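You operate a simulated robot arm through the tools that you are given. There is no shell and no other tool.

You run a simulated robot arm. Do the job below in one go: nothing can be reset, and whatever is moved stays where it is left.

## Task
Scan the print that lies on the scanner glass at detail 3.
Fine: switch on and leave it on, shut the lid and set the dial before you press the scan button once.

Only the result counts: the job must be done as asked and must still hold three seconds after the hand-in. Knocking over, shifting, dropping, spilling or breaking anything else fails it. A push-on lid holds only when it is set on centred and level and pressed home; a screw cap is set on level and turned clockwise until tight.

## Robot
A 6-joint arm with a two-finger gripper, fixed in place. Base frame: the origin is on the floor under the middle of its stand, x ahead of it, y to its left, z up; the work surface is at about z = 0.804. Readings come in m, rad, newtons and seconds.
It reaches about 1.298 m from its shoulder. Its first joint turns from -2.601 to 2.601 rad. Payload 1.57 kg.
The tool frame sits at the grasp point between the pads (the TCP): z along the fingers, y along the line on which they close. The tips reach 0.021 m beyond it. The gripper opens to 0.07 m; its body begins 0.05 m behind the TCP.
Orientation is told as [roll, pitch, yaw] about the base's x, y, z axes, in that order, counted from this pose: with the fingers straight down and closing along the base's y, the tool's x points along the base's -x, its y along +y and its z along -z.

## Interface
- The arm moves only by the tool servo_tool. Its argument "increments" is a list of rows, each a list of 7 numbers: the closure, from 0 (fully open) to 1 (shut), then the shift along the tool's x, y, z in m, then the turn, a rotation vector about the tool's x, y, z in rad. In form: [[gripper, x, y, z, wx, wy, wz], ...]. A call has 1 to 20 rows; each row shifts and turns the commanded pose from where the row before left it, along the tool's axes as they then stand. Each row takes 0.2 s and may step no farther than 0.05 m and 0.15 rad from the row before; otherwise, or with a gripper value out of range, the whole call is refused. Where a pose cannot be reached the arm comes as near as it can. A force on the tool above 40 N (or 10 N above the force at the start of the call, whichever is more), or a blocked arm, ends the call early, and 0.2 s more pass. Each finger travels about 0.0648 m/s and halts on what it meets, pressing with about 23 N; the grip force reading is that of the motor and also rises with nothing between the fingers. The clock runs only during rows and for 0.2 s after the last one: add rows that do not move to give the fingers time. The reply holds the time, the measured pose of the TCP, the force on the tool along the base axes, the opening and the grip force, in the units named above and with some noise, with the torque about the TCP (base axes, N m) and any sound that the robot's microphone picked up.
- Cameras (640 x 400 px; columns grow to the right, rows downward): "scene" is fixed at [0.0498, -0.652, 1.6554]; the picture's right is [0.90, -0.43, 0.00], its down [-0.17, -0.35, -0.92] and it looks along [0.40, 0.83, -0.39] (base axes); focal length 310 px, centre (320, 200). "wrist" rides on the gripper at [0.079, 0.004, -0.081] in the tool frame; the picture's right is [-0.05, 1.00, 0.00], its down [-0.67, -0.04, -0.74] and it looks along [-0.74, -0.04, 0.67] (tool axes); focal length 256 px, centre (320, 200). There is no depth. A picture from a camera that has moved, and an enlarged one, comes with that camera's place and axes in the base frame and with its lens.
- camera(camera): a new picture of that camera. No time passes.
- slide_trunk(by): slides the trunk up (or, below 0, down) by that many m; the arm rides with it, the base frame stays. It gives what a move gives, with no picture.
- inspect(camera, box): a new picture of the part [left, top, right, bottom] of that camera's present view, enlarged. No time passes.
- finish_job(): hands the job in; it is judged then, once.

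Places have to be worked out from the pictures, the camera data and where the tool is seen. Open the gripper and draw the arm clear of the work before you hand the job in, unless the task says otherwise.

The tools are called after "Emit:" by a JSON object that holds its "method" and its "body". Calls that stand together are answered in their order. servo_tool: Moves the arm, as the interface text tells. Its arguments: {"type":"object","properties":{"increments":{"type":"array","items":{"type":"array","items":{"type":"number"}}}},"required":["increments"]} The other tools are called the same way: slide_trunk (by) moves the trunk up or down; camera (camera) takes a picture; inspect (camera, box) takes an enlarged picture of a part of a camera's view; finish_job () hands the job in.

At the start:

```text
clock: 0.0
tcp_pos: [0.6551, 0.4218, 1.2727]
tool_rot: [0.001, 0.0, 0.001]
wrist_force: [0.4, 0.5, 0.1]
ft_torque: [-0.02, 0.0, -0.03]
opening: 0.07
grasp_force: 0.0
trunk travel left (down, up): [-0.953, 0.017]
```

scene: 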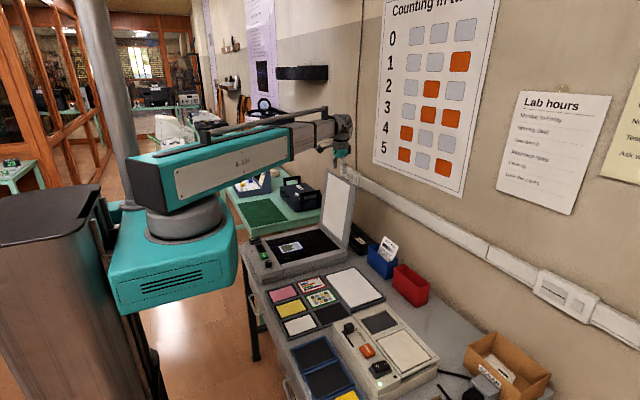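
wrist: 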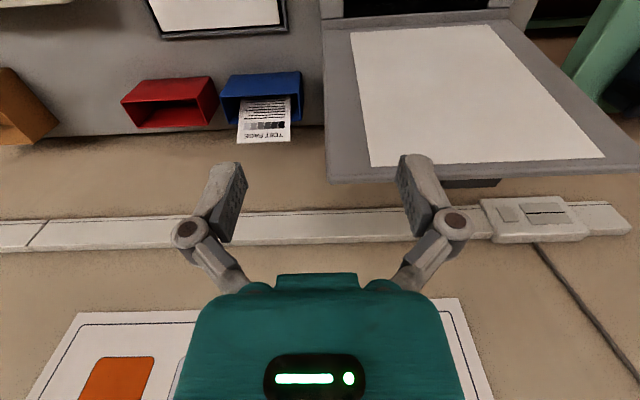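

I begin by looking closely at the scanner, the control box and the poster in the scene picture.

Emit:
{"method": "inspect", "body": {"camera": "scene", "box": [230, 160, 390, 290]}}

Emit:
{"method": "inspect", "body": {"camera": "scene", "box": [280, 290, 460, 400]}}

Emit:
{"method": "inspect", "body": {"camera": "scene", "box": [360, 0, 640, 220]}}

```text
3.08 times, centred on (310, 225) of scene
camera zoom: at [0.0498, -0.652, 1.6554], right [0.9, -0.43, 0.0], down [-0.17, -0.35, -0.92], along [0.4, 0.83, -0.39], focal length 955 px, centre (351, 123)
```

zoom: 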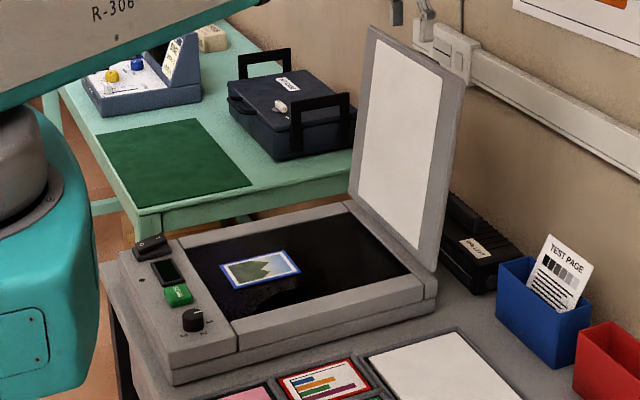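

```text
3.56 times, centred on (370, 345) of scene
camera zoom: at [0.0498, -0.652, 1.6554], right [0.9, -0.43, 0.0], down [-0.17, -0.35, -0.92], along [0.4, 0.83, -0.39], focal length 1104 px, centre (142, -316)
```

zoom: 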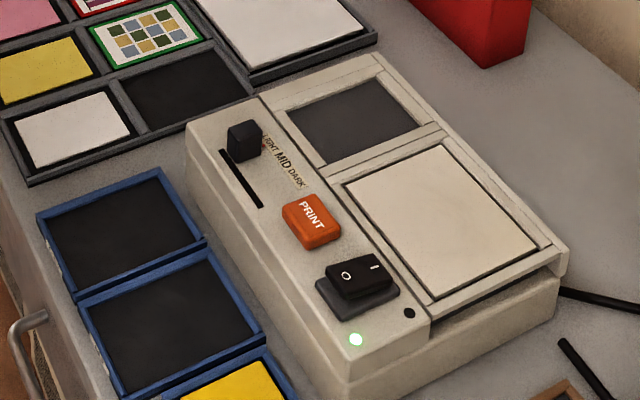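

```text
1.82 times, centred on (500, 110) of scene
camera zoom: at [0.0498, -0.652, 1.6554], right [0.9, -0.43, 0.0], down [-0.17, -0.35, -0.92], along [0.4, 0.83, -0.39], focal length 564 px, centre (-7, 364)
```

zoom: 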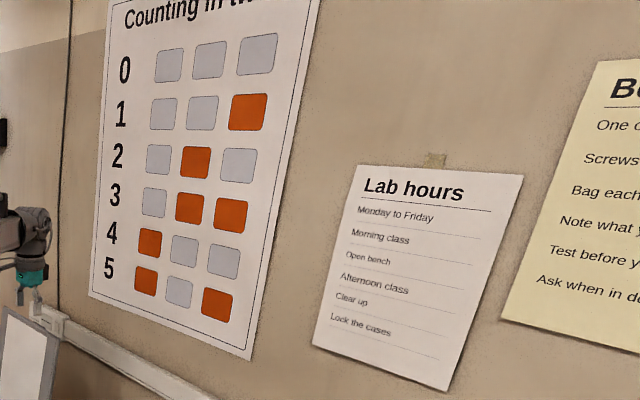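

The scanner has its control strip at x≈0.33 (the side facing the robot), y≈0.45–0.67, with the lid hinged at x≈0.70 and standing open. I move the hand back to look down on the control strip with the wrist camera.

Emit:
{"method": "servo_tool", "body": {"increments": [[0, 0.035, 0.012, 0.014, 0, 0, 0], [0, 0.035, 0.012, 0.014, 0, 0, 0], [0, 0.035, 0.012, 0.014, 0, 0, 0], [0, 0.035, 0.012, 0.014, 0, 0, 0], [0, 0.035, 0.012, 0.014, 0, 0, 0], [0, 0.035, 0.012, 0.014, 0, 0, 0], [0, 0.035, 0.012, 0.014, 0, 0, 0], [0, 0.035, 0.012, 0.014, 0, 0, 0], [0, 0.035, 0.012, 0.014, 0, 0, 0], [0, 0.035, 0.012, 0.014, 0, 0, 0], [0, 0.035, 0.012, 0.014, 0, 0, 0]]}}

Emit:
{"method": "camera", "body": {"camera": "wrist"}}

Emit:
{"method": "camera", "body": {"camera": "scene"}}

```text
clock: 2.4
tcp_pos: [0.2699, 0.556, 1.2719]
tool_rot: [0.0, -0.001, -0.001]
wrist_force: [-0.5, -0.1, 0.1]
ft_torque: [-0.02, 0.02, 0.04]
opening: 0.0699
grasp_force: 0.0
out of reach, approached as far as the arm can: row 1, 2, 3, 4, 5, 6, 7, 8, 9, 10, 11
trunk travel left (down, up): [-0.953, 0.017]
```

```text
taken
camera wrist: at [0.1907, 0.5602, 1.3537], right [0.05, 1.0, 0.0], down [0.67, -0.04, 0.75], along [0.74, -0.04, -0.67], focal length 256 px, centre (320, 200)
```

wrist: 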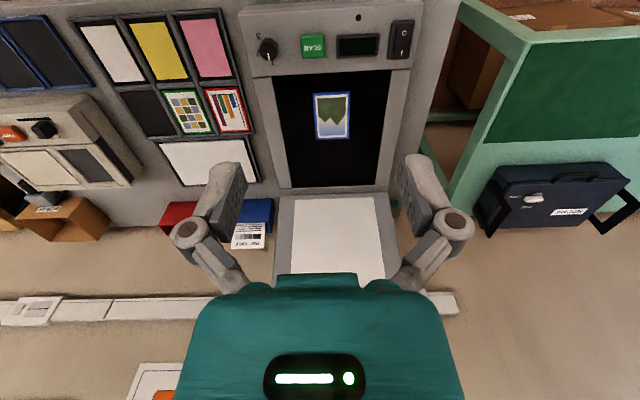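

```text
taken
```

scene: 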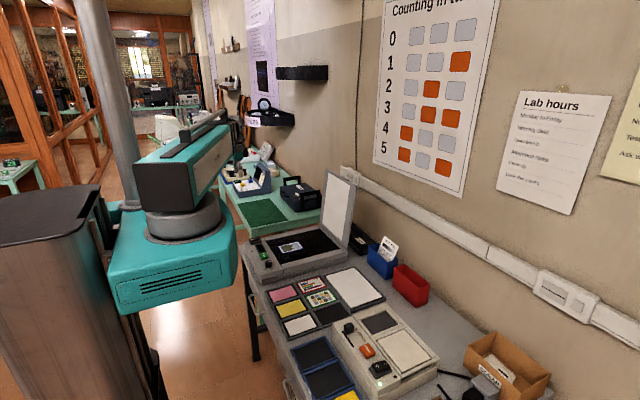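

The arm can't go lower by itself from here, so the trunk will have to come down. First I enlarge the control strip in the wrist view.

Emit:
{"method": "inspect", "body": {"camera": "wrist", "box": [235, 0, 425, 100]}}

Emit:
{"method": "slide_trunk", "body": {"by": -0.12}}

Emit:
{"method": "camera", "body": {"camera": "wrist"}}

Emit:
{"method": "camera", "body": {"camera": "scene"}}

```text
3.37 times, centred on (330, 50) of wrist
camera zoom: at [0.1907, 0.5602, 1.3537], right [0.05, 1.0, 0.0], down [0.67, -0.04, 0.75], along [0.74, -0.04, -0.67], focal length 862 px, centre (286, 705)
```

zoom: 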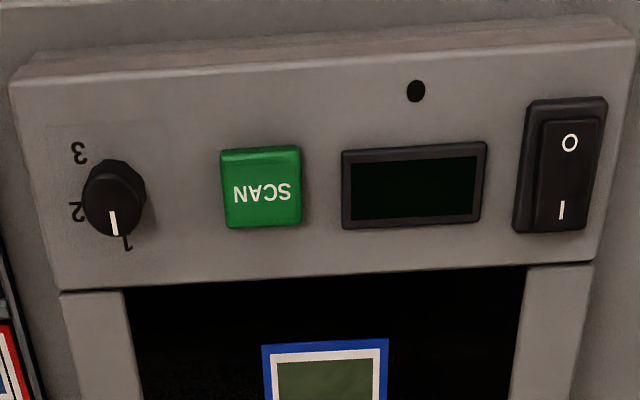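

```text
clock: 3.9
tcp_pos: [0.2714, 0.5566, 1.1526]
tool_rot: [-0.001, 0.001, 0.001]
wrist_force: [0.3, 1.0, 0.3]
ft_torque: [0.01, -0.01, -0.02]
opening: 0.07
grasp_force: 0.1
trunk travel left (down, up): [-0.833, 0.137]
```

```text
taken
camera wrist: at [0.1917, 0.5599, 1.2337], right [0.05, 1.0, 0.0], down [0.67, -0.04, 0.74], along [0.74, -0.04, -0.67], focal length 256 px, centre (320, 200)
```

wrist: 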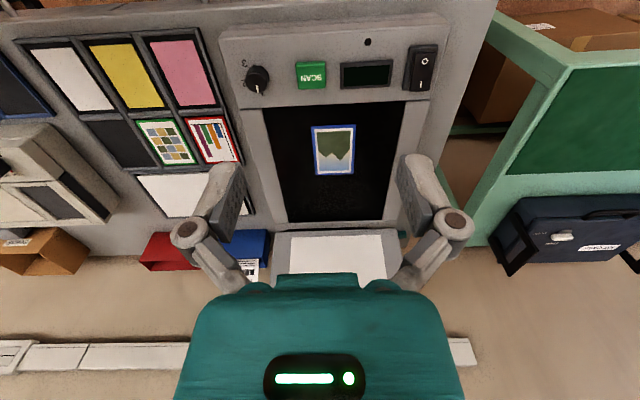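

```text
taken
```

scene: 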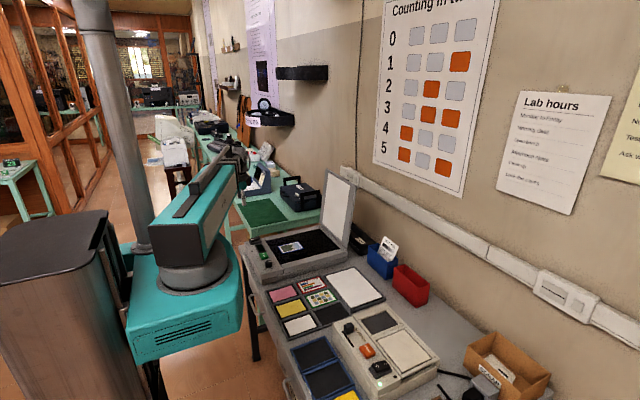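

The dial's pointer seems to be at 1, with 2 and 3 clockwise from it. I come lower for a closer look.

Emit:
{"method": "slide_trunk", "body": {"by": -0.08}}

Emit:
{"method": "camera", "body": {"camera": "wrist"}}

Emit:
{"method": "inspect", "body": {"camera": "wrist", "box": [200, 30, 320, 110]}}

Emit:
{"method": "inspect", "body": {"camera": "wrist", "box": [320, 20, 470, 120]}}

```text
clock: 5.1
tcp_pos: [0.2703, 0.5555, 1.0715]
tool_rot: [0.0, 0.0, -0.001]
wrist_force: [-1.0, 0.0, 0.4]
ft_torque: [0.0, 0.01, 0.04]
opening: 0.0697
grasp_force: 0.0
trunk travel left (down, up): [-0.753, 0.217]
```

```text
taken
camera wrist: at [0.1917, 0.5599, 1.1537], right [0.05, 1.0, 0.0], down [0.67, -0.04, 0.74], along [0.74, -0.04, -0.67], focal length 256 px, centre (320, 200)
```

wrist: 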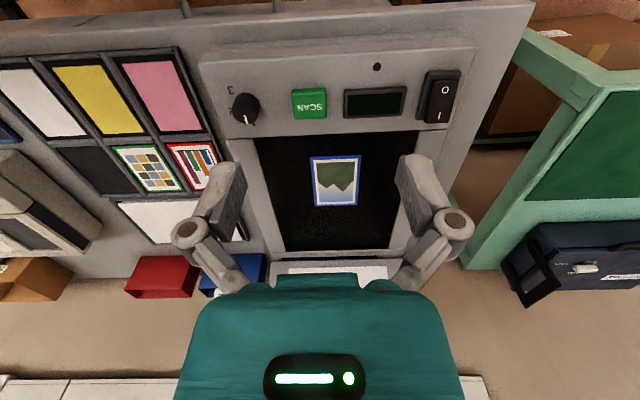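

```text
5.00 times, centred on (260, 70) of wrist
camera zoom: at [0.1917, 0.5599, 1.1537], right [0.05, 1.0, 0.0], down [0.67, -0.04, 0.74], along [0.74, -0.04, -0.67], focal length 1280 px, centre (620, 850)
```

zoom: 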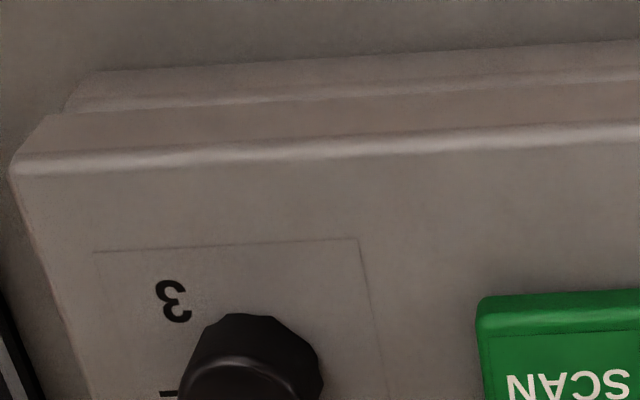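

```text
4.00 times, centred on (395, 70) of wrist
camera zoom: at [0.1917, 0.5599, 1.1537], right [0.05, 1.0, 0.0], down [0.67, -0.04, 0.74], along [0.74, -0.04, -0.67], focal length 1024 px, centre (20, 720)
```

zoom: 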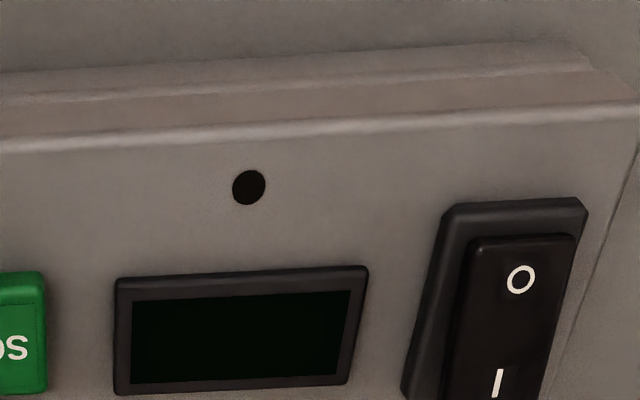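

Enlarging tightly on the dial, the rocker and the rest of the strip.

Emit:
{"method": "inspect", "body": {"camera": "wrist", "box": [205, 70, 285, 140]}}

Emit:
{"method": "inspect", "body": {"camera": "wrist", "box": [400, 60, 480, 130]}}

Emit:
{"method": "inspect", "body": {"camera": "wrist", "box": [200, 50, 480, 225]}}

```text
5.71 times, centred on (245, 105) of wrist
camera zoom: at [0.1917, 0.5599, 1.1537], right [0.05, 1.0, 0.0], down [0.67, -0.04, 0.74], along [0.74, -0.04, -0.67], focal length 1463 px, centre (749, 743)
```

zoom: 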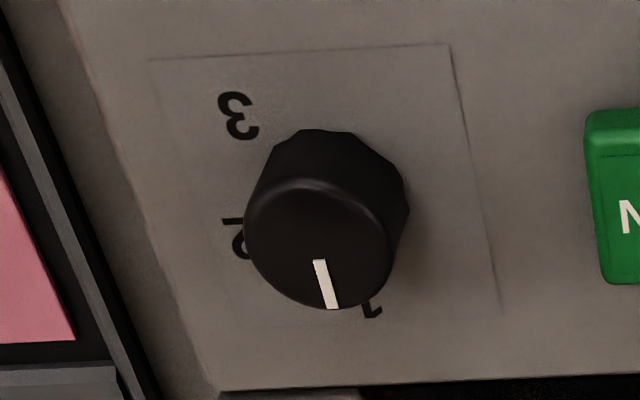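

```text
5.71 times, centred on (440, 95) of wrist
camera zoom: at [0.1917, 0.5599, 1.1537], right [0.05, 1.0, 0.0], down [0.67, -0.04, 0.74], along [0.74, -0.04, -0.67], focal length 1463 px, centre (-366, 800)
```

zoom: 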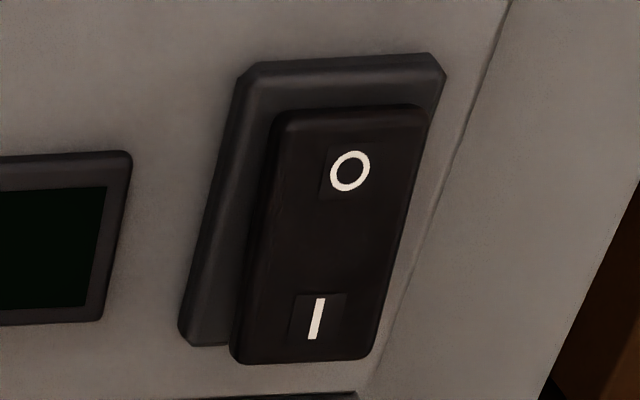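

```text
2.29 times, centred on (340, 138) of wrist
camera zoom: at [0.1917, 0.5599, 1.1537], right [0.05, 1.0, 0.0], down [0.67, -0.04, 0.74], along [0.74, -0.04, -0.67], focal length 585 px, centre (274, 343)
```

zoom: 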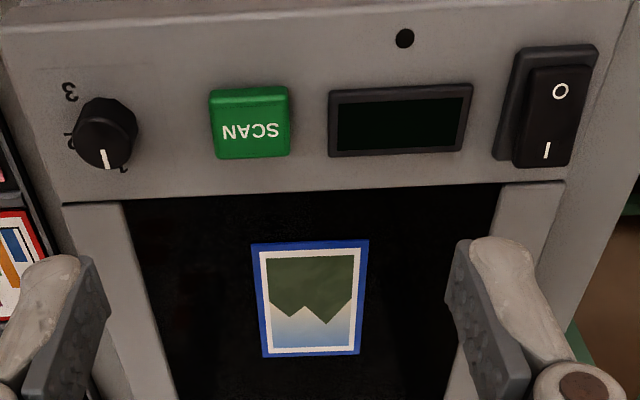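

The pointer stands at 1 (0°), with 2 at about 72° and 3 at about 144° clockwise; the knob centre is near (0.339, 0.465), top z≈0.88. The rocker is at about (0.343, 0.694) with its I end toward +x. I test whether the arm can move down by itself while heading toward a point above the rocker's I end with the gripper shut.

Emit:
{"method": "servo_tool", "body": {"increments": [[1, -0.03, 0.045, 0, 0, 0, 0], [1, -0.03, 0.045, 0, 0, 0, 0], [1, -0.03, 0.048, 0, 0, 0, 0], [1, 0, 0, 0.03, 0, 0, 0], [1, 0, 0, 0.03, 0, 0, 0], [1, 0, 0, 0, 0, 0, 0]]}}

Emit:
{"method": "camera", "body": {"camera": "wrist"}}

Emit:
{"method": "camera", "body": {"camera": "scene"}}

```text
refused: row 1 steps farther than a row can; nothing moved
```

```text
taken
camera wrist: at [0.1917, 0.5599, 1.1537], right [0.05, 1.0, 0.0], down [0.67, -0.04, 0.74], along [0.74, -0.04, -0.67], focal length 256 px, centre (320, 200)
```

wrist: 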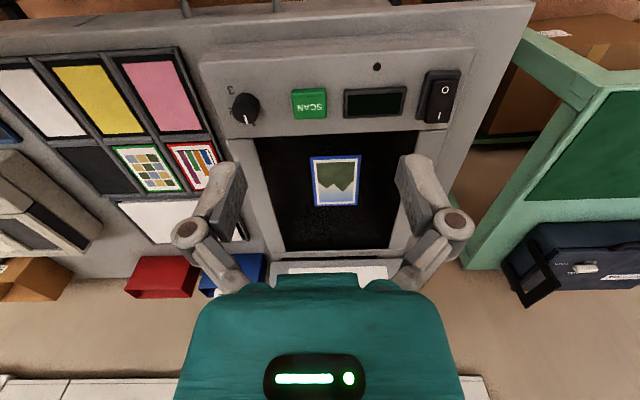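

```text
taken
```

scene: 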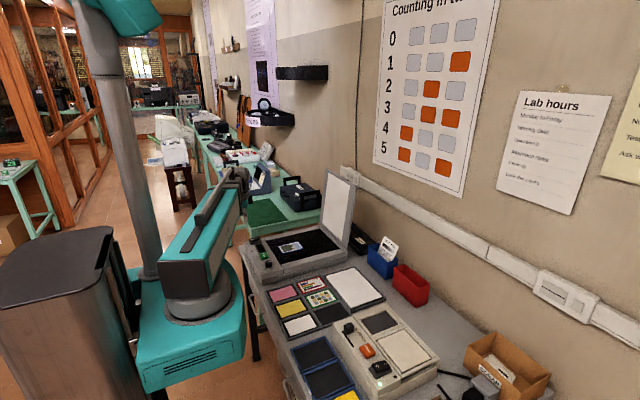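

The step was too long (5.4 cm); I repeat it with shorter rows.

Emit:
{"method": "servo_tool", "body": {"increments": [[1, -0.0225, 0.0345, 0, 0, 0, 0], [1, -0.0225, 0.0345, 0, 0, 0, 0], [1, -0.0225, 0.0345, 0, 0, 0, 0], [1, -0.0225, 0.0345, 0, 0, 0, 0], [1, 0, 0, 0.03, 0, 0, 0], [1, 0, 0, 0.03, 0, 0, 0], [1, 0, 0, 0, 0, 0, 0]]}}

Emit:
{"method": "camera", "body": {"camera": "wrist"}}

Emit:
{"method": "camera", "body": {"camera": "scene"}}

```text
clock: 6.7
tcp_pos: [0.3605, 0.696, 1.0743]
tool_rot: [0.001, 0.001, -0.001]
wrist_force: [-1.0, 0.5, 0.4]
ft_torque: [-0.02, 0.01, 0.02]
opening: 0.0
grasp_force: 23.0
out of reach, approached as far as the arm can: row 5, 6
trunk travel left (down, up): [-0.753, 0.217]
```

```text
taken
camera wrist: at [0.2817, 0.6986, 1.1535], right [0.05, 1.0, 0.0], down [0.67, -0.04, 0.74], along [0.74, -0.04, -0.67], focal length 256 px, centre (320, 200)
```

wrist: 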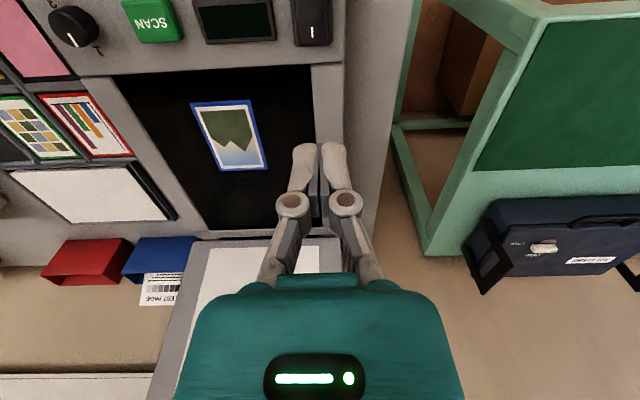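

```text
taken
```

scene: 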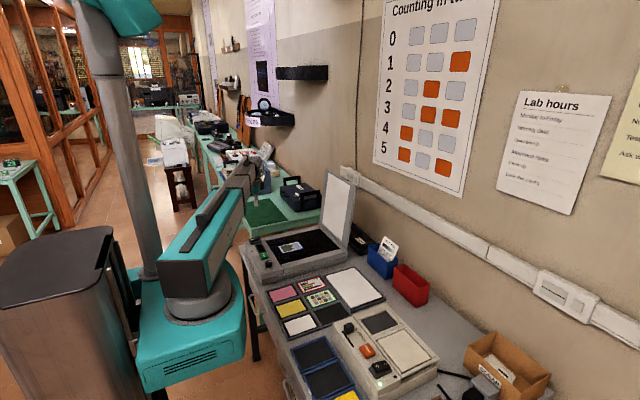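

Height is evidently set by the trunk: the arm follows in x/y only. The tool is now above the rocker's I end at (0.3605, 0.696); I lower the trunk so the tips stop a few cm above it.

Emit:
{"method": "slide_trunk", "body": {"by": -0.14}}

Emit:
{"method": "camera", "body": {"camera": "wrist"}}

Emit:
{"method": "inspect", "body": {"camera": "scene", "box": [180, 120, 380, 300]}}

```text
clock: 8.3
tcp_pos: [0.3609, 0.6936, 0.933]
tool_rot: [0.001, -0.001, 0.001]
wrist_force: [-0.2, -0.2, 0.0]
ft_torque: [-0.02, 0.01, 0.01]
opening: 0.0
grasp_force: 22.9
trunk travel left (down, up): [-0.613, 0.357]
```

```text
taken
camera wrist: at [0.2816, 0.6985, 1.0137], right [0.05, 1.0, 0.0], down [0.67, -0.04, 0.74], along [0.74, -0.04, -0.67], focal length 256 px, centre (320, 200)
```

wrist: 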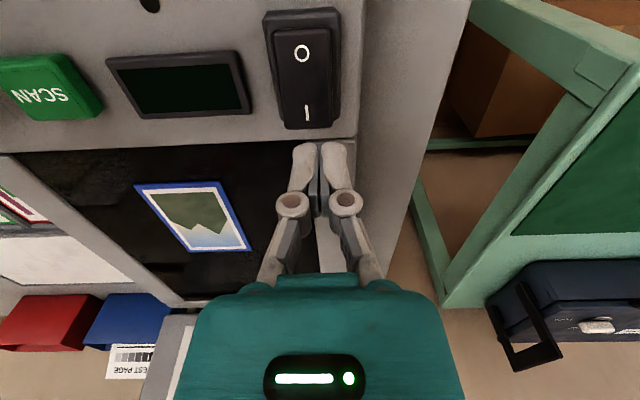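

```text
2.22 times, centred on (280, 210) of scene
camera zoom: at [0.0498, -0.652, 1.6554], right [0.9, -0.43, 0.0], down [-0.17, -0.35, -0.92], along [0.4, 0.83, -0.39], focal length 690 px, centre (409, 178)
```

zoom: 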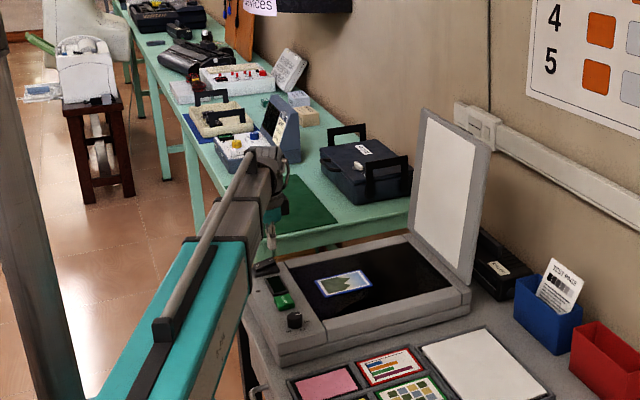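

Triangulating the "I" mark between views puts it at about (0.350, 0.688, 0.887). I shift slightly to (0.355, 0.688) and lower to just above the rocker.

Emit:
{"method": "servo_tool", "body": {"increments": [[1, 0.006, -0.0065, 0, 0, 0, 0], [1, 0, 0, 0, 0, 0, 0]]}}

Emit:
{"method": "slide_trunk", "body": {"by": -0.018}}

Emit:
{"method": "camera", "body": {"camera": "wrist"}}

```text
clock: 8.9
tcp_pos: [0.3552, 0.6886, 0.9317]
tool_rot: [0.001, -0.001, 0.0]
wrist_force: [0.1, -0.1, 0.1]
ft_torque: [0.01, 0.01, 0.0]
opening: 0.0002
grasp_force: 23.0
trunk travel left (down, up): [-0.613, 0.357]
```

```text
clock: 9.6
tcp_pos: [0.3555, 0.69, 0.9148]
tool_rot: [0.002, 0.0, 0.0]
wrist_force: [-0.5, -1.0, 0.1]
ft_torque: [0.01, 0.04, -0.01]
opening: 0.0
grasp_force: 22.9
trunk travel left (down, up): [-0.595, 0.375]
```

```text
taken
camera wrist: at [0.2761, 0.6921, 0.9956], right [0.05, 1.0, 0.0], down [0.67, -0.04, 0.74], along [0.74, -0.04, -0.67], focal length 256 px, centre (320, 200)
```

wrist: 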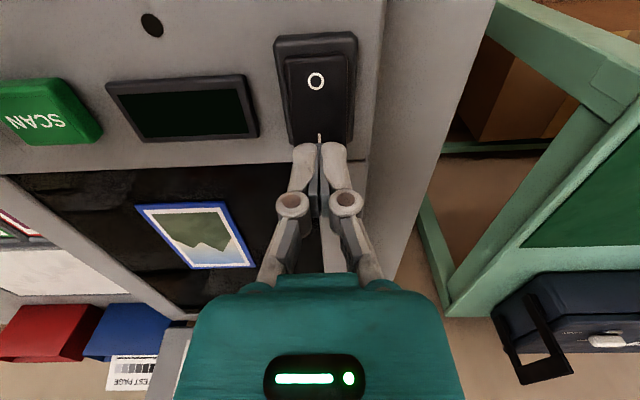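

The tips are straight over the I end. I lower in small steps, watching the force.

Emit:
{"method": "slide_trunk", "body": {"by": -0.006}}

Emit:
{"method": "slide_trunk", "body": {"by": -0.004}}

```text
clock: 10.1
tcp_pos: [0.3556, 0.6891, 0.9066]
tool_rot: [0.0, 0.0, 0.0]
wrist_force: [-0.5, -0.7, 0.9]
ft_torque: [0.04, -0.03, 0.01]
opening: 0.0059
grasp_force: 28.7
trunk travel left (down, up): [-0.589, 0.381]
```

```text
clock: 10.7
tcp_pos: [0.3557, 0.6884, 0.9043]
tool_rot: [-0.001, 0.001, 0.0]
wrist_force: [0.3, -0.3, -0.2]
ft_torque: [0.02, -0.01, 0.02]
opening: 0.0
grasp_force: 28.5
trunk travel left (down, up): [-0.585, 0.385]
```

Tips are at z≈0.883 with no clear vertical force yet; I keep lowering in small steps.

Emit:
{"method": "slide_trunk", "body": {"by": -0.003}}

Emit:
{"method": "slide_trunk", "body": {"by": -0.003}}

Emit:
{"method": "camera", "body": {"camera": "wrist"}}

```text
clock: 11.2
tcp_pos: [0.3562, 0.6882, 0.9025]
tool_rot: [0.003, -0.001, 0.0]
wrist_force: [3.5, 6.5, 22.9]
ft_torque: [0.12, 0.11, -0.06]
opening: 0.0062
grasp_force: 28.9
trunk travel left (down, up): [-0.582, 0.388]
```

```text
clock: 11.5
tcp_pos: [0.3557, 0.6873, 0.9027]
tool_rot: [0.003, -0.002, 0.001]
wrist_force: [0.0, -1.2, 26.3]
ft_torque: [-0.04, 0.21, 0.03]
opening: 0.006
grasp_force: 28.8
trunk travel left (down, up): [-0.582, 0.388]
stopped: the force on the tool passed its limit at 49 N (the readings are from after the stop); the commanded pose is now the measured one
```

```text
taken
camera wrist: at [0.2759, 0.6916, 0.9837], right [0.05, 1.0, 0.0], down [0.66, -0.04, 0.75], along [0.75, -0.04, -0.67], focal length 256 px, centre (320, 200)
```

wrist: 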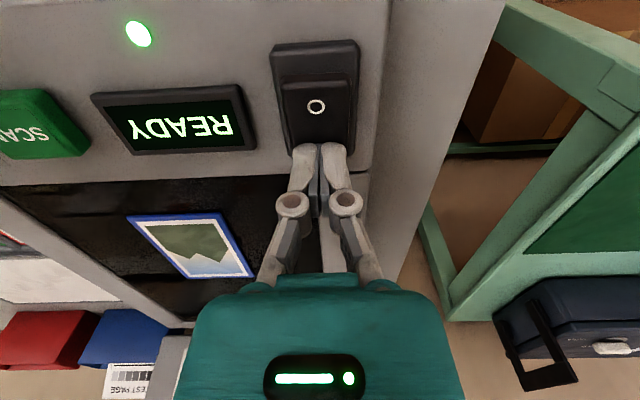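

The LED is green and the display says READY: the scanner is on. I raise the trunk off the rocker and look again.

Emit:
{"method": "slide_trunk", "body": {"by": 0.08}}

Emit:
{"method": "camera", "body": {"camera": "wrist"}}

```text
clock: 12.7
tcp_pos: [0.3563, 0.6898, 0.9808]
tool_rot: [0.003, -0.001, 0.0]
wrist_force: [-0.3, -0.6, -0.3]
ft_torque: [0.01, 0.01, 0.01]
opening: 0.0
grasp_force: 28.8
trunk travel left (down, up): [-0.662, 0.308]
```

```text
taken
camera wrist: at [0.2767, 0.6934, 1.062], right [0.05, 1.0, 0.0], down [0.67, -0.04, 0.75], along [0.74, -0.04, -0.67], focal length 256 px, centre (320, 200)
```

wrist: 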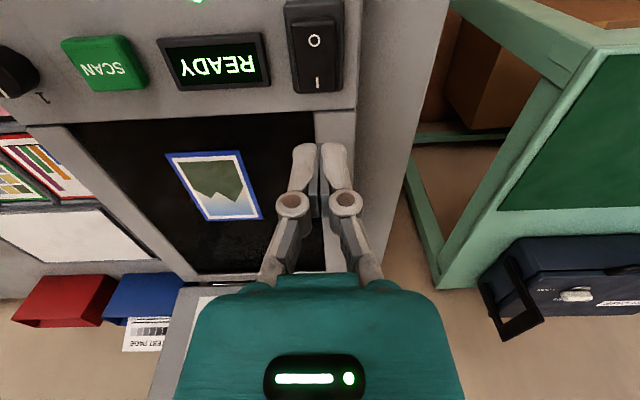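

Power stays latched. Now the dial: I move over the knob at (0.339, 0.465), open to about 5 cm, and pre-turn the hand by about −1.26 rad so the whole 144° clockwise turn can be done in one grip.

Emit:
{"method": "servo_tool", "body": {"increments": [[0.3, 0.0035, -0.045, 0, 0, 0, 0], [0.3, 0.0035, -0.045, 0, 0, 0, 0], [0.3, 0.0035, -0.045, 0, 0, 0, 0], [0.3, 0.0035, -0.045, 0, 0, 0, 0], [0.3, 0.0035, -0.045, 0, 0, 0, 0], [0.3, 0, 0, 0, 0, 0, -0.14], [0.3, 0, 0, 0, 0, 0, -0.14], [0.3, 0, 0, 0, 0, 0, -0.14], [0.3, 0, 0, 0, 0, 0, -0.14], [0.3, 0, 0, 0, 0, 0, -0.14], [0.3, 0, 0, 0, 0, 0, -0.14], [0.3, 0, 0, 0, 0, 0, -0.14], [0.3, 0, 0, 0, 0, 0, -0.14], [0.3, 0, 0, 0, 0, 0, -0.14], [0.3, 0, 0, 0, 0, 0, 0]]}}

Emit:
{"method": "camera", "body": {"camera": "wrist"}}

Emit:
{"method": "camera", "body": {"camera": "scene"}}

```text
clock: 15.9
tcp_pos: [0.3391, 0.465, 0.9804]
tool_rot: [0.001, -0.005, 1.259]
wrist_force: [-0.4, -0.2, 0.4]
ft_torque: [-0.01, 0.01, 0.01]
opening: 0.0492
grasp_force: 0.1
trunk travel left (down, up): [-0.662, 0.308]
```

```text
taken
camera wrist: at [0.3102, 0.3896, 1.0619], right [-0.93, 0.36, 0.0], down [0.24, 0.62, 0.75], along [0.27, 0.7, -0.66], focal length 256 px, centre (320, 200)
```

wrist: 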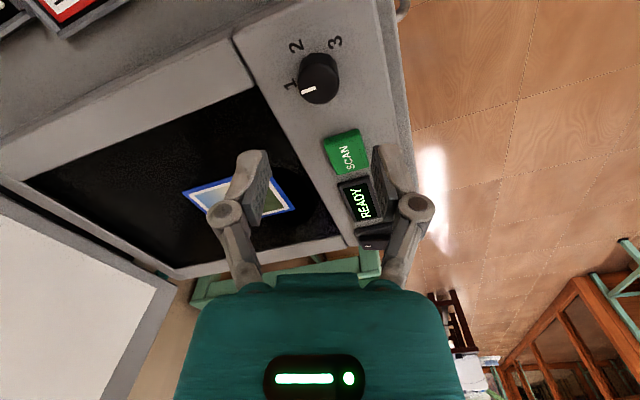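

```text
taken
```

scene: 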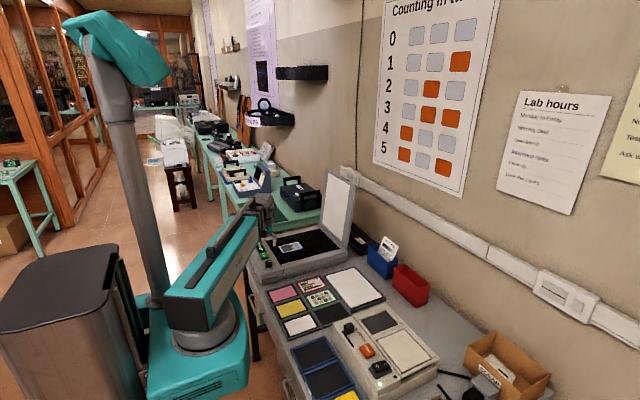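

A new viewpoint on the dial; I enlarge it to refine the knob centre and the angles of the numbers.

Emit:
{"method": "inspect", "body": {"camera": "wrist", "box": [275, 25, 365, 115]}}

```text
4.44 times, centred on (320, 70) of wrist
camera zoom: at [0.3102, 0.3896, 1.0619], right [-0.93, 0.36, 0.0], down [0.24, 0.62, 0.75], along [0.27, 0.7, -0.66], focal length 1138 px, centre (320, 778)
```

zoom: 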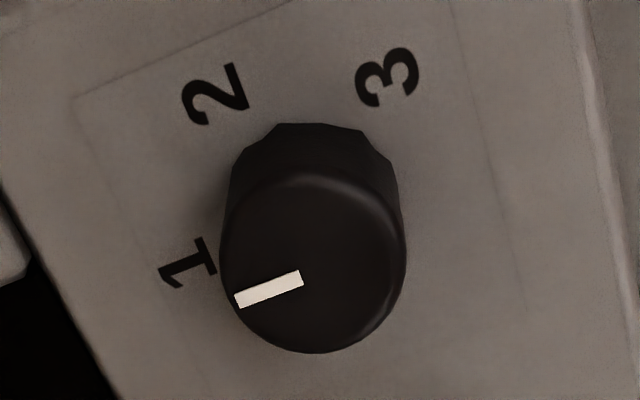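

The knob centre comes out at (0.3405, 0.465), top z≈0.880, panel z≈0.860, and the marks at about −2°, 70° and 143° clockwise from straight ahead. I make the tiny centring shift and lower around the knob.

Emit:
{"method": "servo_tool", "body": {"increments": [[0.3, -0.0004, -0.0011, 0, 0, 0, 0], [0.3, 0, 0, 0, 0, 0, 0]]}}

Emit:
{"method": "slide_trunk", "body": {"by": -0.07}}

Emit:
{"method": "camera", "body": {"camera": "wrist"}}

```text
clock: 16.5
tcp_pos: [0.3396, 0.4642, 0.9805]
tool_rot: [0.0, -0.004, 1.259]
wrist_force: [-1.0, -0.1, -0.1]
ft_torque: [0.03, -0.02, 0.0]
opening: 0.0489
grasp_force: 0.0
trunk travel left (down, up): [-0.662, 0.308]
```

```text
clock: 17.6
tcp_pos: [0.3408, 0.4652, 0.9103]
tool_rot: [0.0, -0.003, 1.259]
wrist_force: [1.0, -0.2, -0.1]
ft_torque: [0.02, -0.04, -0.03]
opening: 0.0492
grasp_force: 0.1
trunk travel left (down, up): [-0.592, 0.378]
```

```text
taken
camera wrist: at [0.3114, 0.3897, 0.992], right [-0.93, 0.36, 0.0], down [0.24, 0.62, 0.75], along [0.27, 0.7, -0.66], focal length 256 px, centre (320, 200)
```

wrist: 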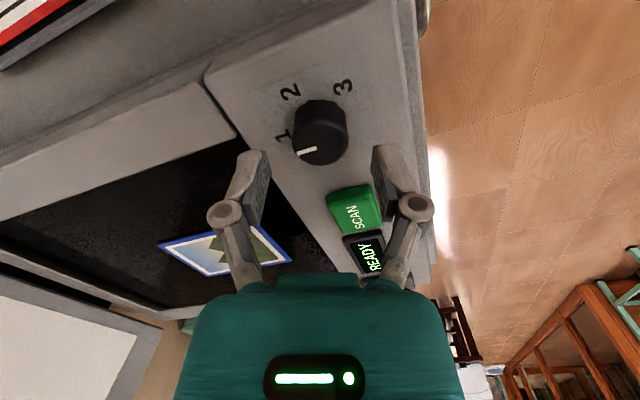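

The fingers straddle the knob well. I lower the last 2.2 cm, then close on it.

Emit:
{"method": "slide_trunk", "body": {"by": -0.022}}

Emit:
{"method": "servo_tool", "body": {"increments": [[0.6, 0, 0, 0, 0, 0, 0], [0.8, 0, 0, 0, 0, 0, 0], [1, 0, 0, 0, 0, 0, 0], [1, 0, 0, 0, 0, 0, 0]]}}

Emit:
{"method": "camera", "body": {"camera": "wrist"}}

```text
clock: 18.3
tcp_pos: [0.3399, 0.4648, 0.8885]
tool_rot: [0.001, -0.003, 1.258]
wrist_force: [0.3, -0.5, 0.3]
ft_torque: [0.03, -0.03, 0.0]
opening: 0.0488
grasp_force: 0.0
trunk travel left (down, up): [-0.57, 0.4]
```

```text
clock: 19.3
tcp_pos: [0.34, 0.4638, 0.8891]
tool_rot: [0.0, -0.003, 1.258]
wrist_force: [0.3, 1.7, 1.9]
ft_torque: [-0.07, 0.11, 0.0]
opening: 0.0291
grasp_force: 31.4
trunk travel left (down, up): [-0.57, 0.4]
```

```text
taken
camera wrist: at [0.3114, 0.3897, 0.97], right [-0.93, 0.36, 0.0], down [0.24, 0.62, 0.75], along [0.27, 0.7, -0.66], focal length 256 px, centre (320, 200)
```

wrist: 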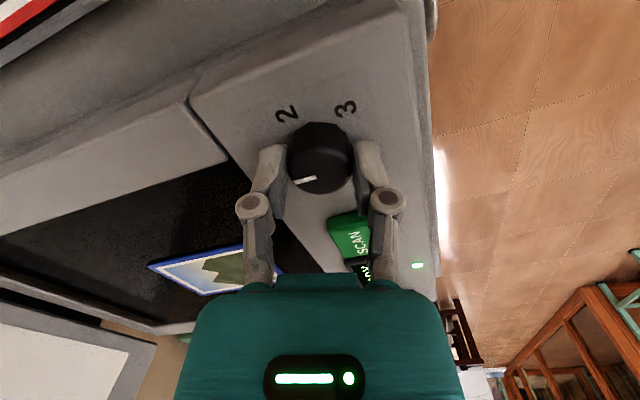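

The knob is gripped (opening 0.029). I turn clockwise seen from above (+z of the tool), first about 72°, and check.

Emit:
{"method": "servo_tool", "body": {"increments": [[1, 0, 0, 0, 0, 0, 0.125], [1, 0, 0, 0, 0, 0, 0.125], [1, 0, 0, 0, 0, 0, 0.125], [1, 0, 0, 0, 0, 0, 0.125], [1, 0, 0, 0, 0, 0, 0.125], [1, 0, 0, 0, 0, 0, 0.125], [1, 0, 0, 0, 0, 0, 0.125], [1, 0, 0, 0, 0, 0, 0.125], [1, 0, 0, 0, 0, 0, 0.125], [1, 0, 0, 0, 0, 0, 0.125]]}}

Emit:
{"method": "camera", "body": {"camera": "wrist"}}

Emit:
{"method": "inspect", "body": {"camera": "wrist", "box": [260, 80, 380, 220]}}

```text
clock: 21.5
tcp_pos: [0.339, 0.4646, 0.8888]
tool_rot: [0.004, -0.003, 0.008]
wrist_force: [2.5, 12.2, 11.3]
ft_torque: [0.18, -0.45, 0.04]
opening: 0.0292
grasp_force: 31.8
trunk travel left (down, up): [-0.57, 0.4]
```

```text
taken
camera wrist: at [0.2599, 0.468, 0.97], right [0.05, 1.0, 0.0], down [0.66, -0.03, 0.75], along [0.75, -0.03, -0.67], focal length 256 px, centre (320, 200)
```

wrist: 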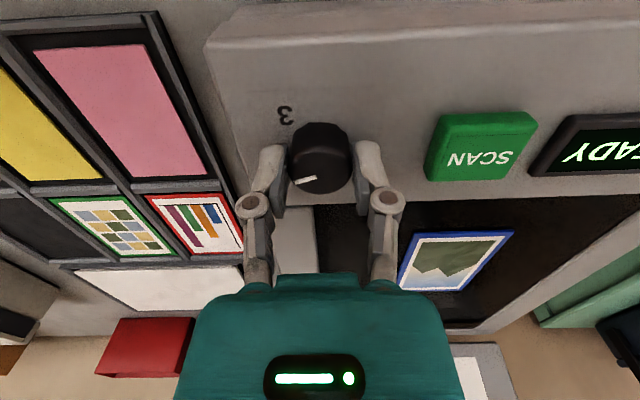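

```text
2.86 times, centred on (320, 150) of wrist
camera zoom: at [0.2599, 0.468, 0.97], right [0.05, 1.0, 0.0], down [0.66, -0.03, 0.75], along [0.75, -0.03, -0.67], focal length 731 px, centre (320, 343)
```

zoom: 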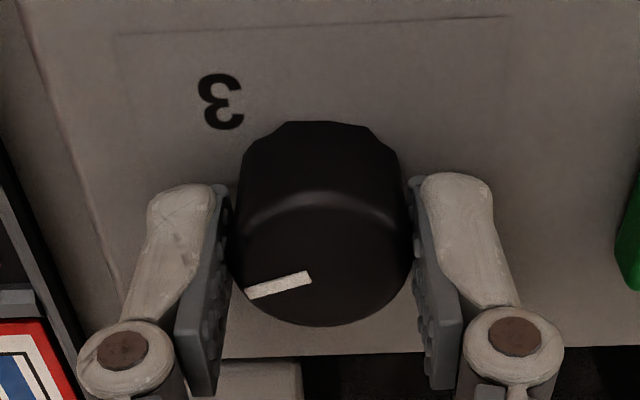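

The knob turns with the hand; the pointer is now near 2. I turn about another 70°.

Emit:
{"method": "servo_tool", "body": {"increments": [[1, 0, 0, 0, 0, 0, 0.123], [1, 0, 0, 0, 0, 0, 0.123], [1, 0, 0, 0, 0, 0, 0.123], [1, 0, 0, 0, 0, 0, 0.123], [1, 0, 0, 0, 0, 0, 0.123], [1, 0, 0, 0, 0, 0, 0.123], [1, 0, 0, 0, 0, 0, 0.123], [1, 0, 0, 0, 0, 0, 0.123], [1, 0, 0, 0, 0, 0, 0.123], [1, 0, 0, 0, 0, 0, 0.123]]}}

Emit:
{"method": "camera", "body": {"camera": "wrist"}}

Emit:
{"method": "inspect", "body": {"camera": "wrist", "box": [260, 80, 380, 220]}}

```text
clock: 23.7
tcp_pos: [0.3387, 0.4652, 0.8882]
tool_rot: [0.004, 0.003, -1.224]
wrist_force: [8.1, 15.7, 15.3]
ft_torque: [0.33, -0.01, 0.34]
opening: 0.0294
grasp_force: 31.9
trunk travel left (down, up): [-0.57, 0.4]
```

```text
taken
camera wrist: at [0.3168, 0.5406, 0.9701], right [0.96, 0.29, 0.0], down [0.19, -0.64, 0.74], along [0.22, -0.71, -0.67], focal length 256 px, centre (320, 200)
```

wrist: 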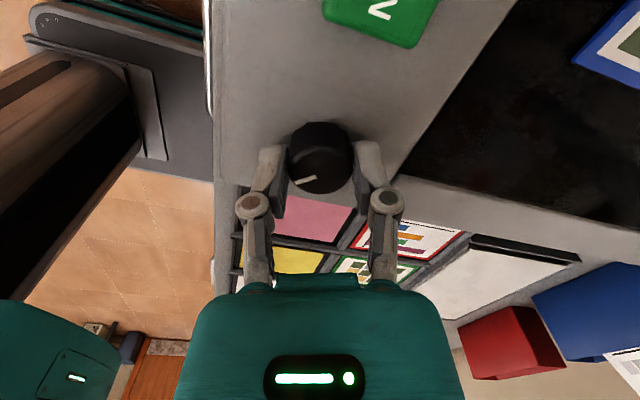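

```text
2.86 times, centred on (320, 150) of wrist
camera zoom: at [0.3168, 0.5406, 0.9701], right [0.96, 0.29, 0.0], down [0.19, -0.64, 0.74], along [0.22, -0.71, -0.67], focal length 731 px, centre (320, 343)
```

zoom: 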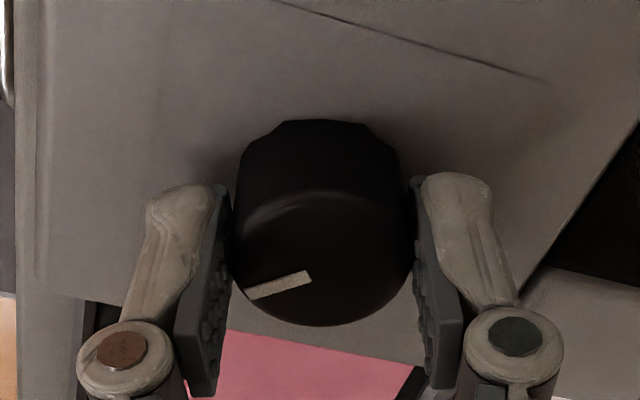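

The knob followed the full 142°. I open the fingers, raise the hand, turn it back to the plain orientation and check the pointer against the 3.

Emit:
{"method": "servo_tool", "body": {"increments": [[0.6, 0, 0, 0, 0, 0, 0], [0.3, 0, 0, 0, 0, 0, 0], [0.25, 0, 0, 0, 0, 0, 0], [0.25, 0, 0, 0, 0, 0, 0]]}}

Emit:
{"method": "slide_trunk", "body": {"by": 0.1}}

Emit:
{"method": "servo_tool", "body": {"increments": [[0.25, 0, 0, 0, 0, 0, -0.136], [0.25, 0, 0, 0, 0, 0, -0.136], [0.25, 0, 0, 0, 0, 0, -0.136], [0.25, 0, 0, 0, 0, 0, -0.136], [0.25, 0, 0, 0, 0, 0, -0.136], [0.25, 0, 0, 0, 0, 0, -0.136], [0.25, 0, 0, 0, 0, 0, -0.136], [0.25, 0, 0, 0, 0, 0, -0.136], [0.25, 0, 0, 0, 0, 0, -0.136], [0.25, 0, 0, 0, 0, 0, 0]]}}

Emit:
{"method": "camera", "body": {"camera": "wrist"}}

Emit:
{"method": "inspect", "body": {"camera": "wrist", "box": [275, 25, 365, 115]}}

```text
clock: 24.7
tcp_pos: [0.339, 0.4642, 0.8887]
tool_rot: [0.002, 0.001, -1.222]
wrist_force: [-0.7, 0.1, -0.1]
ft_torque: [0.01, 0.0, 0.01]
opening: 0.0524
grasp_force: 0.0
trunk travel left (down, up): [-0.57, 0.4]
```

```text
clock: 26.0
tcp_pos: [0.3401, 0.4649, 0.9879]
tool_rot: [0.002, 0.001, -1.22]
wrist_force: [0.8, 0.1, 0.1]
ft_torque: [-0.02, 0.01, -0.01]
opening: 0.0526
grasp_force: 0.0
trunk travel left (down, up): [-0.67, 0.3]
```

```text
clock: 28.2
tcp_pos: [0.3404, 0.4647, 0.9891]
tool_rot: [0.003, -0.002, 0.003]
wrist_force: [-1.1, -0.5, -0.3]
ft_torque: [-0.01, -0.02, 0.0]
opening: 0.0523
grasp_force: 0.1
trunk travel left (down, up): [-0.67, 0.3]
```

```text
taken
camera wrist: at [0.2603, 0.4683, 1.0701], right [0.05, 1.0, 0.0], down [0.67, -0.03, 0.75], along [0.74, -0.03, -0.67], focal length 256 px, centre (320, 200)
```

wrist: 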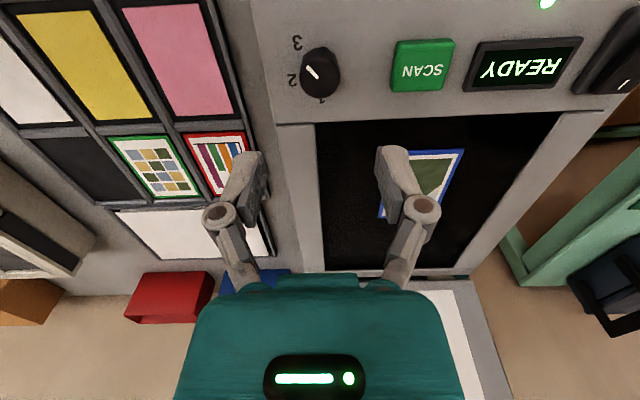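

```text
4.44 times, centred on (320, 70) of wrist
camera zoom: at [0.2603, 0.4683, 1.0701], right [0.05, 1.0, 0.0], down [0.67, -0.03, 0.75], along [0.74, -0.03, -0.67], focal length 1138 px, centre (320, 778)
```

zoom: 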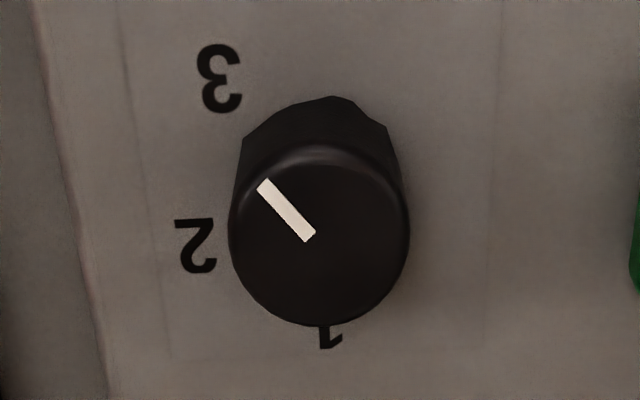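

The pointer now stands at about 141°, on the 3 (at ~142°). Next is the lid: its top edge is at about x≈0.74, z≈1.19, y 0.42–0.70. I raise the trunk well above that before moving over it.

Emit:
{"method": "slide_trunk", "body": {"by": 0.28}}

Emit:
{"method": "servo_tool", "body": {"increments": [[0, -0.04, 0.015, 0, 0, 0, 0], [0, -0.04, 0.015, 0, 0, 0, 0], [0, -0.04, 0.015, 0, 0, 0, 0], [0, -0.04, 0.015, 0, 0, 0, 0], [0, -0.04, 0.015, 0, 0, 0, 0], [0, -0.04, 0.015, 0, 0, 0, 0], [0, 0, 0, 0, 0, 0, 0]]}}

Emit:
{"method": "camera", "body": {"camera": "wrist"}}

Emit:
{"method": "camera", "body": {"camera": "scene"}}

```text
clock: 31.0
tcp_pos: [0.3392, 0.4645, 1.2678]
tool_rot: [0.002, -0.001, 0.002]
wrist_force: [-0.5, -0.3, -0.8]
ft_torque: [-0.03, 0.01, 0.01]
opening: 0.0525
grasp_force: 0.0
trunk travel left (down, up): [-0.95, 0.02]
```

```text
clock: 32.6
tcp_pos: [0.5803, 0.5553, 1.2692]
tool_rot: [0.002, -0.001, 0.004]
wrist_force: [-0.7, 0.0, 0.3]
ft_torque: [-0.01, -0.02, 0.02]
opening: 0.0701
grasp_force: 0.1
trunk travel left (down, up): [-0.95, 0.02]
```

```text
taken
camera wrist: at [0.5002, 0.5596, 1.3503], right [0.05, 1.0, 0.0], down [0.67, -0.04, 0.75], along [0.75, -0.04, -0.67], focal length 256 px, centre (320, 200)
```

wrist: 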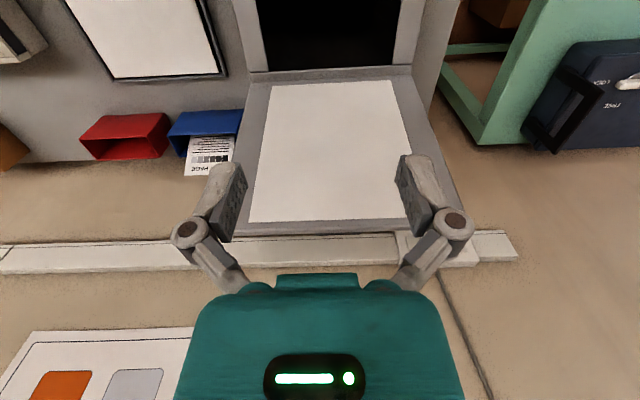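

```text
taken
```

scene: 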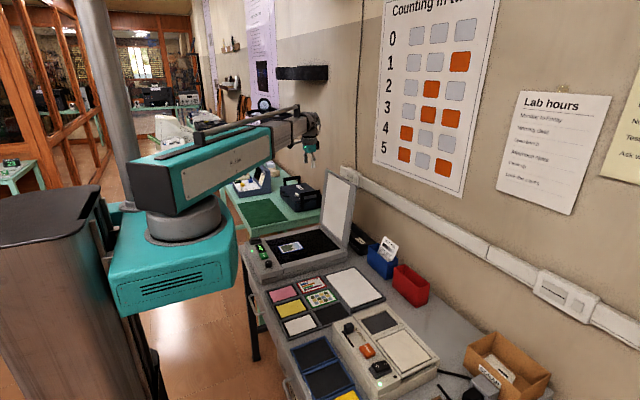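

The lid's top edge lies near x≈0.745, z≈1.18. I turn the hand 90° (fingers closing along x) and look at the lid edge-on from beside it to get its tilt and thickness.

Emit:
{"method": "servo_tool", "body": {"increments": [[0, 0, 0, 0, 0, 0, -0.1425], [0, 0, 0, 0, 0, 0, -0.1425], [0, 0, 0, 0, 0, 0, -0.1425], [0, 0, 0, 0, 0, 0, -0.1425], [0, 0, 0, 0, 0, 0, -0.1425], [0, 0, 0, 0, 0, 0, -0.1425], [0, 0, 0, 0, 0, 0, -0.1425], [0, 0, 0, 0, 0, 0, -0.1425], [0, 0, 0, 0, 0, 0, -0.1425], [0, 0, 0, 0, 0, 0, -0.1425], [0, 0, 0, 0, 0, 0, -0.1425], [0, 0.03, -0.025, 0, 0, 0, 0], [0, 0.03, -0.025, 0, 0, 0, 0], [0, 0.03, -0.025, 0, 0, 0, 0], [0, 0.03, -0.025, 0, 0, 0, 0], [0, 0, 0, 0, 0, 0, 0]]}}

Emit:
{"method": "camera", "body": {"camera": "wrist"}}

Emit:
{"method": "camera", "body": {"camera": "scene"}}

```text
clock: 36.0
tcp_pos: [0.6792, 0.4374, 1.269]
tool_rot: [-0.002, -0.003, 1.57]
wrist_force: [-0.7, -0.3, -0.3]
ft_torque: [-0.03, 0.05, -0.01]
opening: 0.0698
grasp_force: 0.1
trunk travel left (down, up): [-0.95, 0.02]
```

```text
taken
camera wrist: at [0.675, 0.3574, 1.35], right [-1.0, 0.05, 0.0], down [0.04, 0.66, 0.75], along [0.04, 0.75, -0.67], focal length 256 px, centre (320, 200)
```

wrist: 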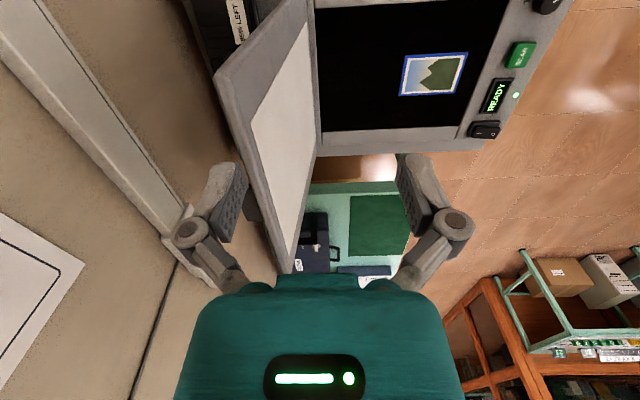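

```text
taken
```

scene: 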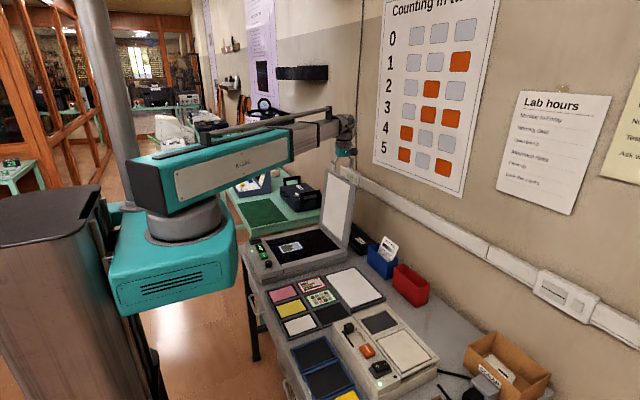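

The top edge runs along x≈0.745 at z≈1.18 from y 0.43 to 0.70. I centre the open fingers over it at (0.745, 0.56) before lowering to straddle it.

Emit:
{"method": "servo_tool", "body": {"increments": [[0, -0.031, -0.0165, 0, 0, 0, 0], [0, -0.031, -0.0165, 0, 0, 0, 0], [0, -0.031, -0.0165, 0, 0, 0, 0], [0, -0.031, -0.0165, 0, 0, 0, 0], [0, 0, 0, 0, 0, 0, 0]]}}

Emit:
{"method": "camera", "body": {"camera": "wrist"}}

Emit:
{"method": "inspect", "body": {"camera": "scene", "box": [280, 90, 420, 290]}}

```text
clock: 37.2
tcp_pos: [0.745, 0.5587, 1.2695]
tool_rot: [-0.001, -0.003, 1.568]
wrist_force: [0.4, 0.6, 0.2]
ft_torque: [-0.03, -0.01, 0.01]
opening: 0.0701
grasp_force: 0.0
trunk travel left (down, up): [-0.95, 0.02]
```

```text
taken
camera wrist: at [0.7409, 0.4796, 1.3501], right [-1.0, 0.06, 0.0], down [0.04, 0.66, 0.75], along [0.04, 0.75, -0.66], focal length 256 px, centre (320, 200)
```

wrist: 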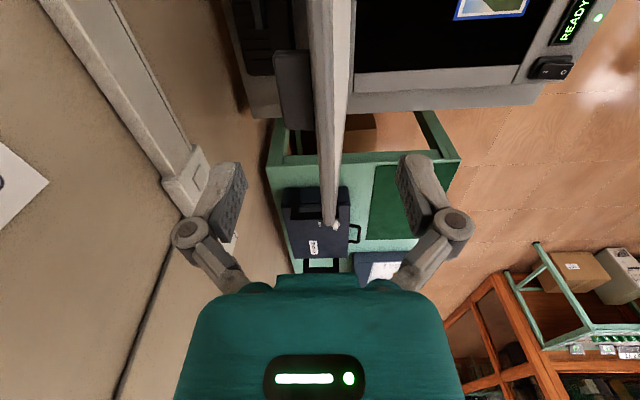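

```text
2.00 times, centred on (350, 190) of scene
camera zoom: at [0.0498, -0.652, 1.6554], right [0.9, -0.43, 0.0], down [-0.17, -0.35, -0.92], along [0.4, 0.83, -0.39], focal length 621 px, centre (260, 220)
```

zoom: 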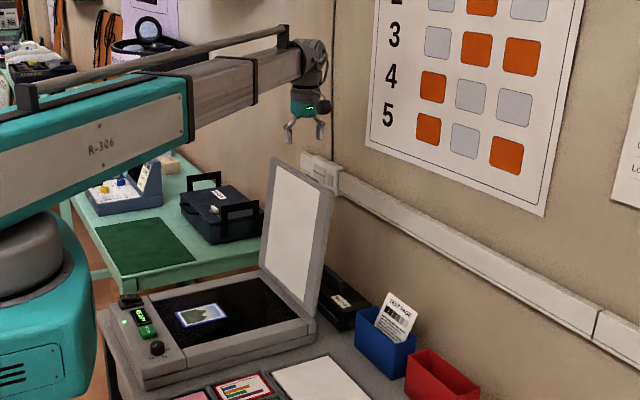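

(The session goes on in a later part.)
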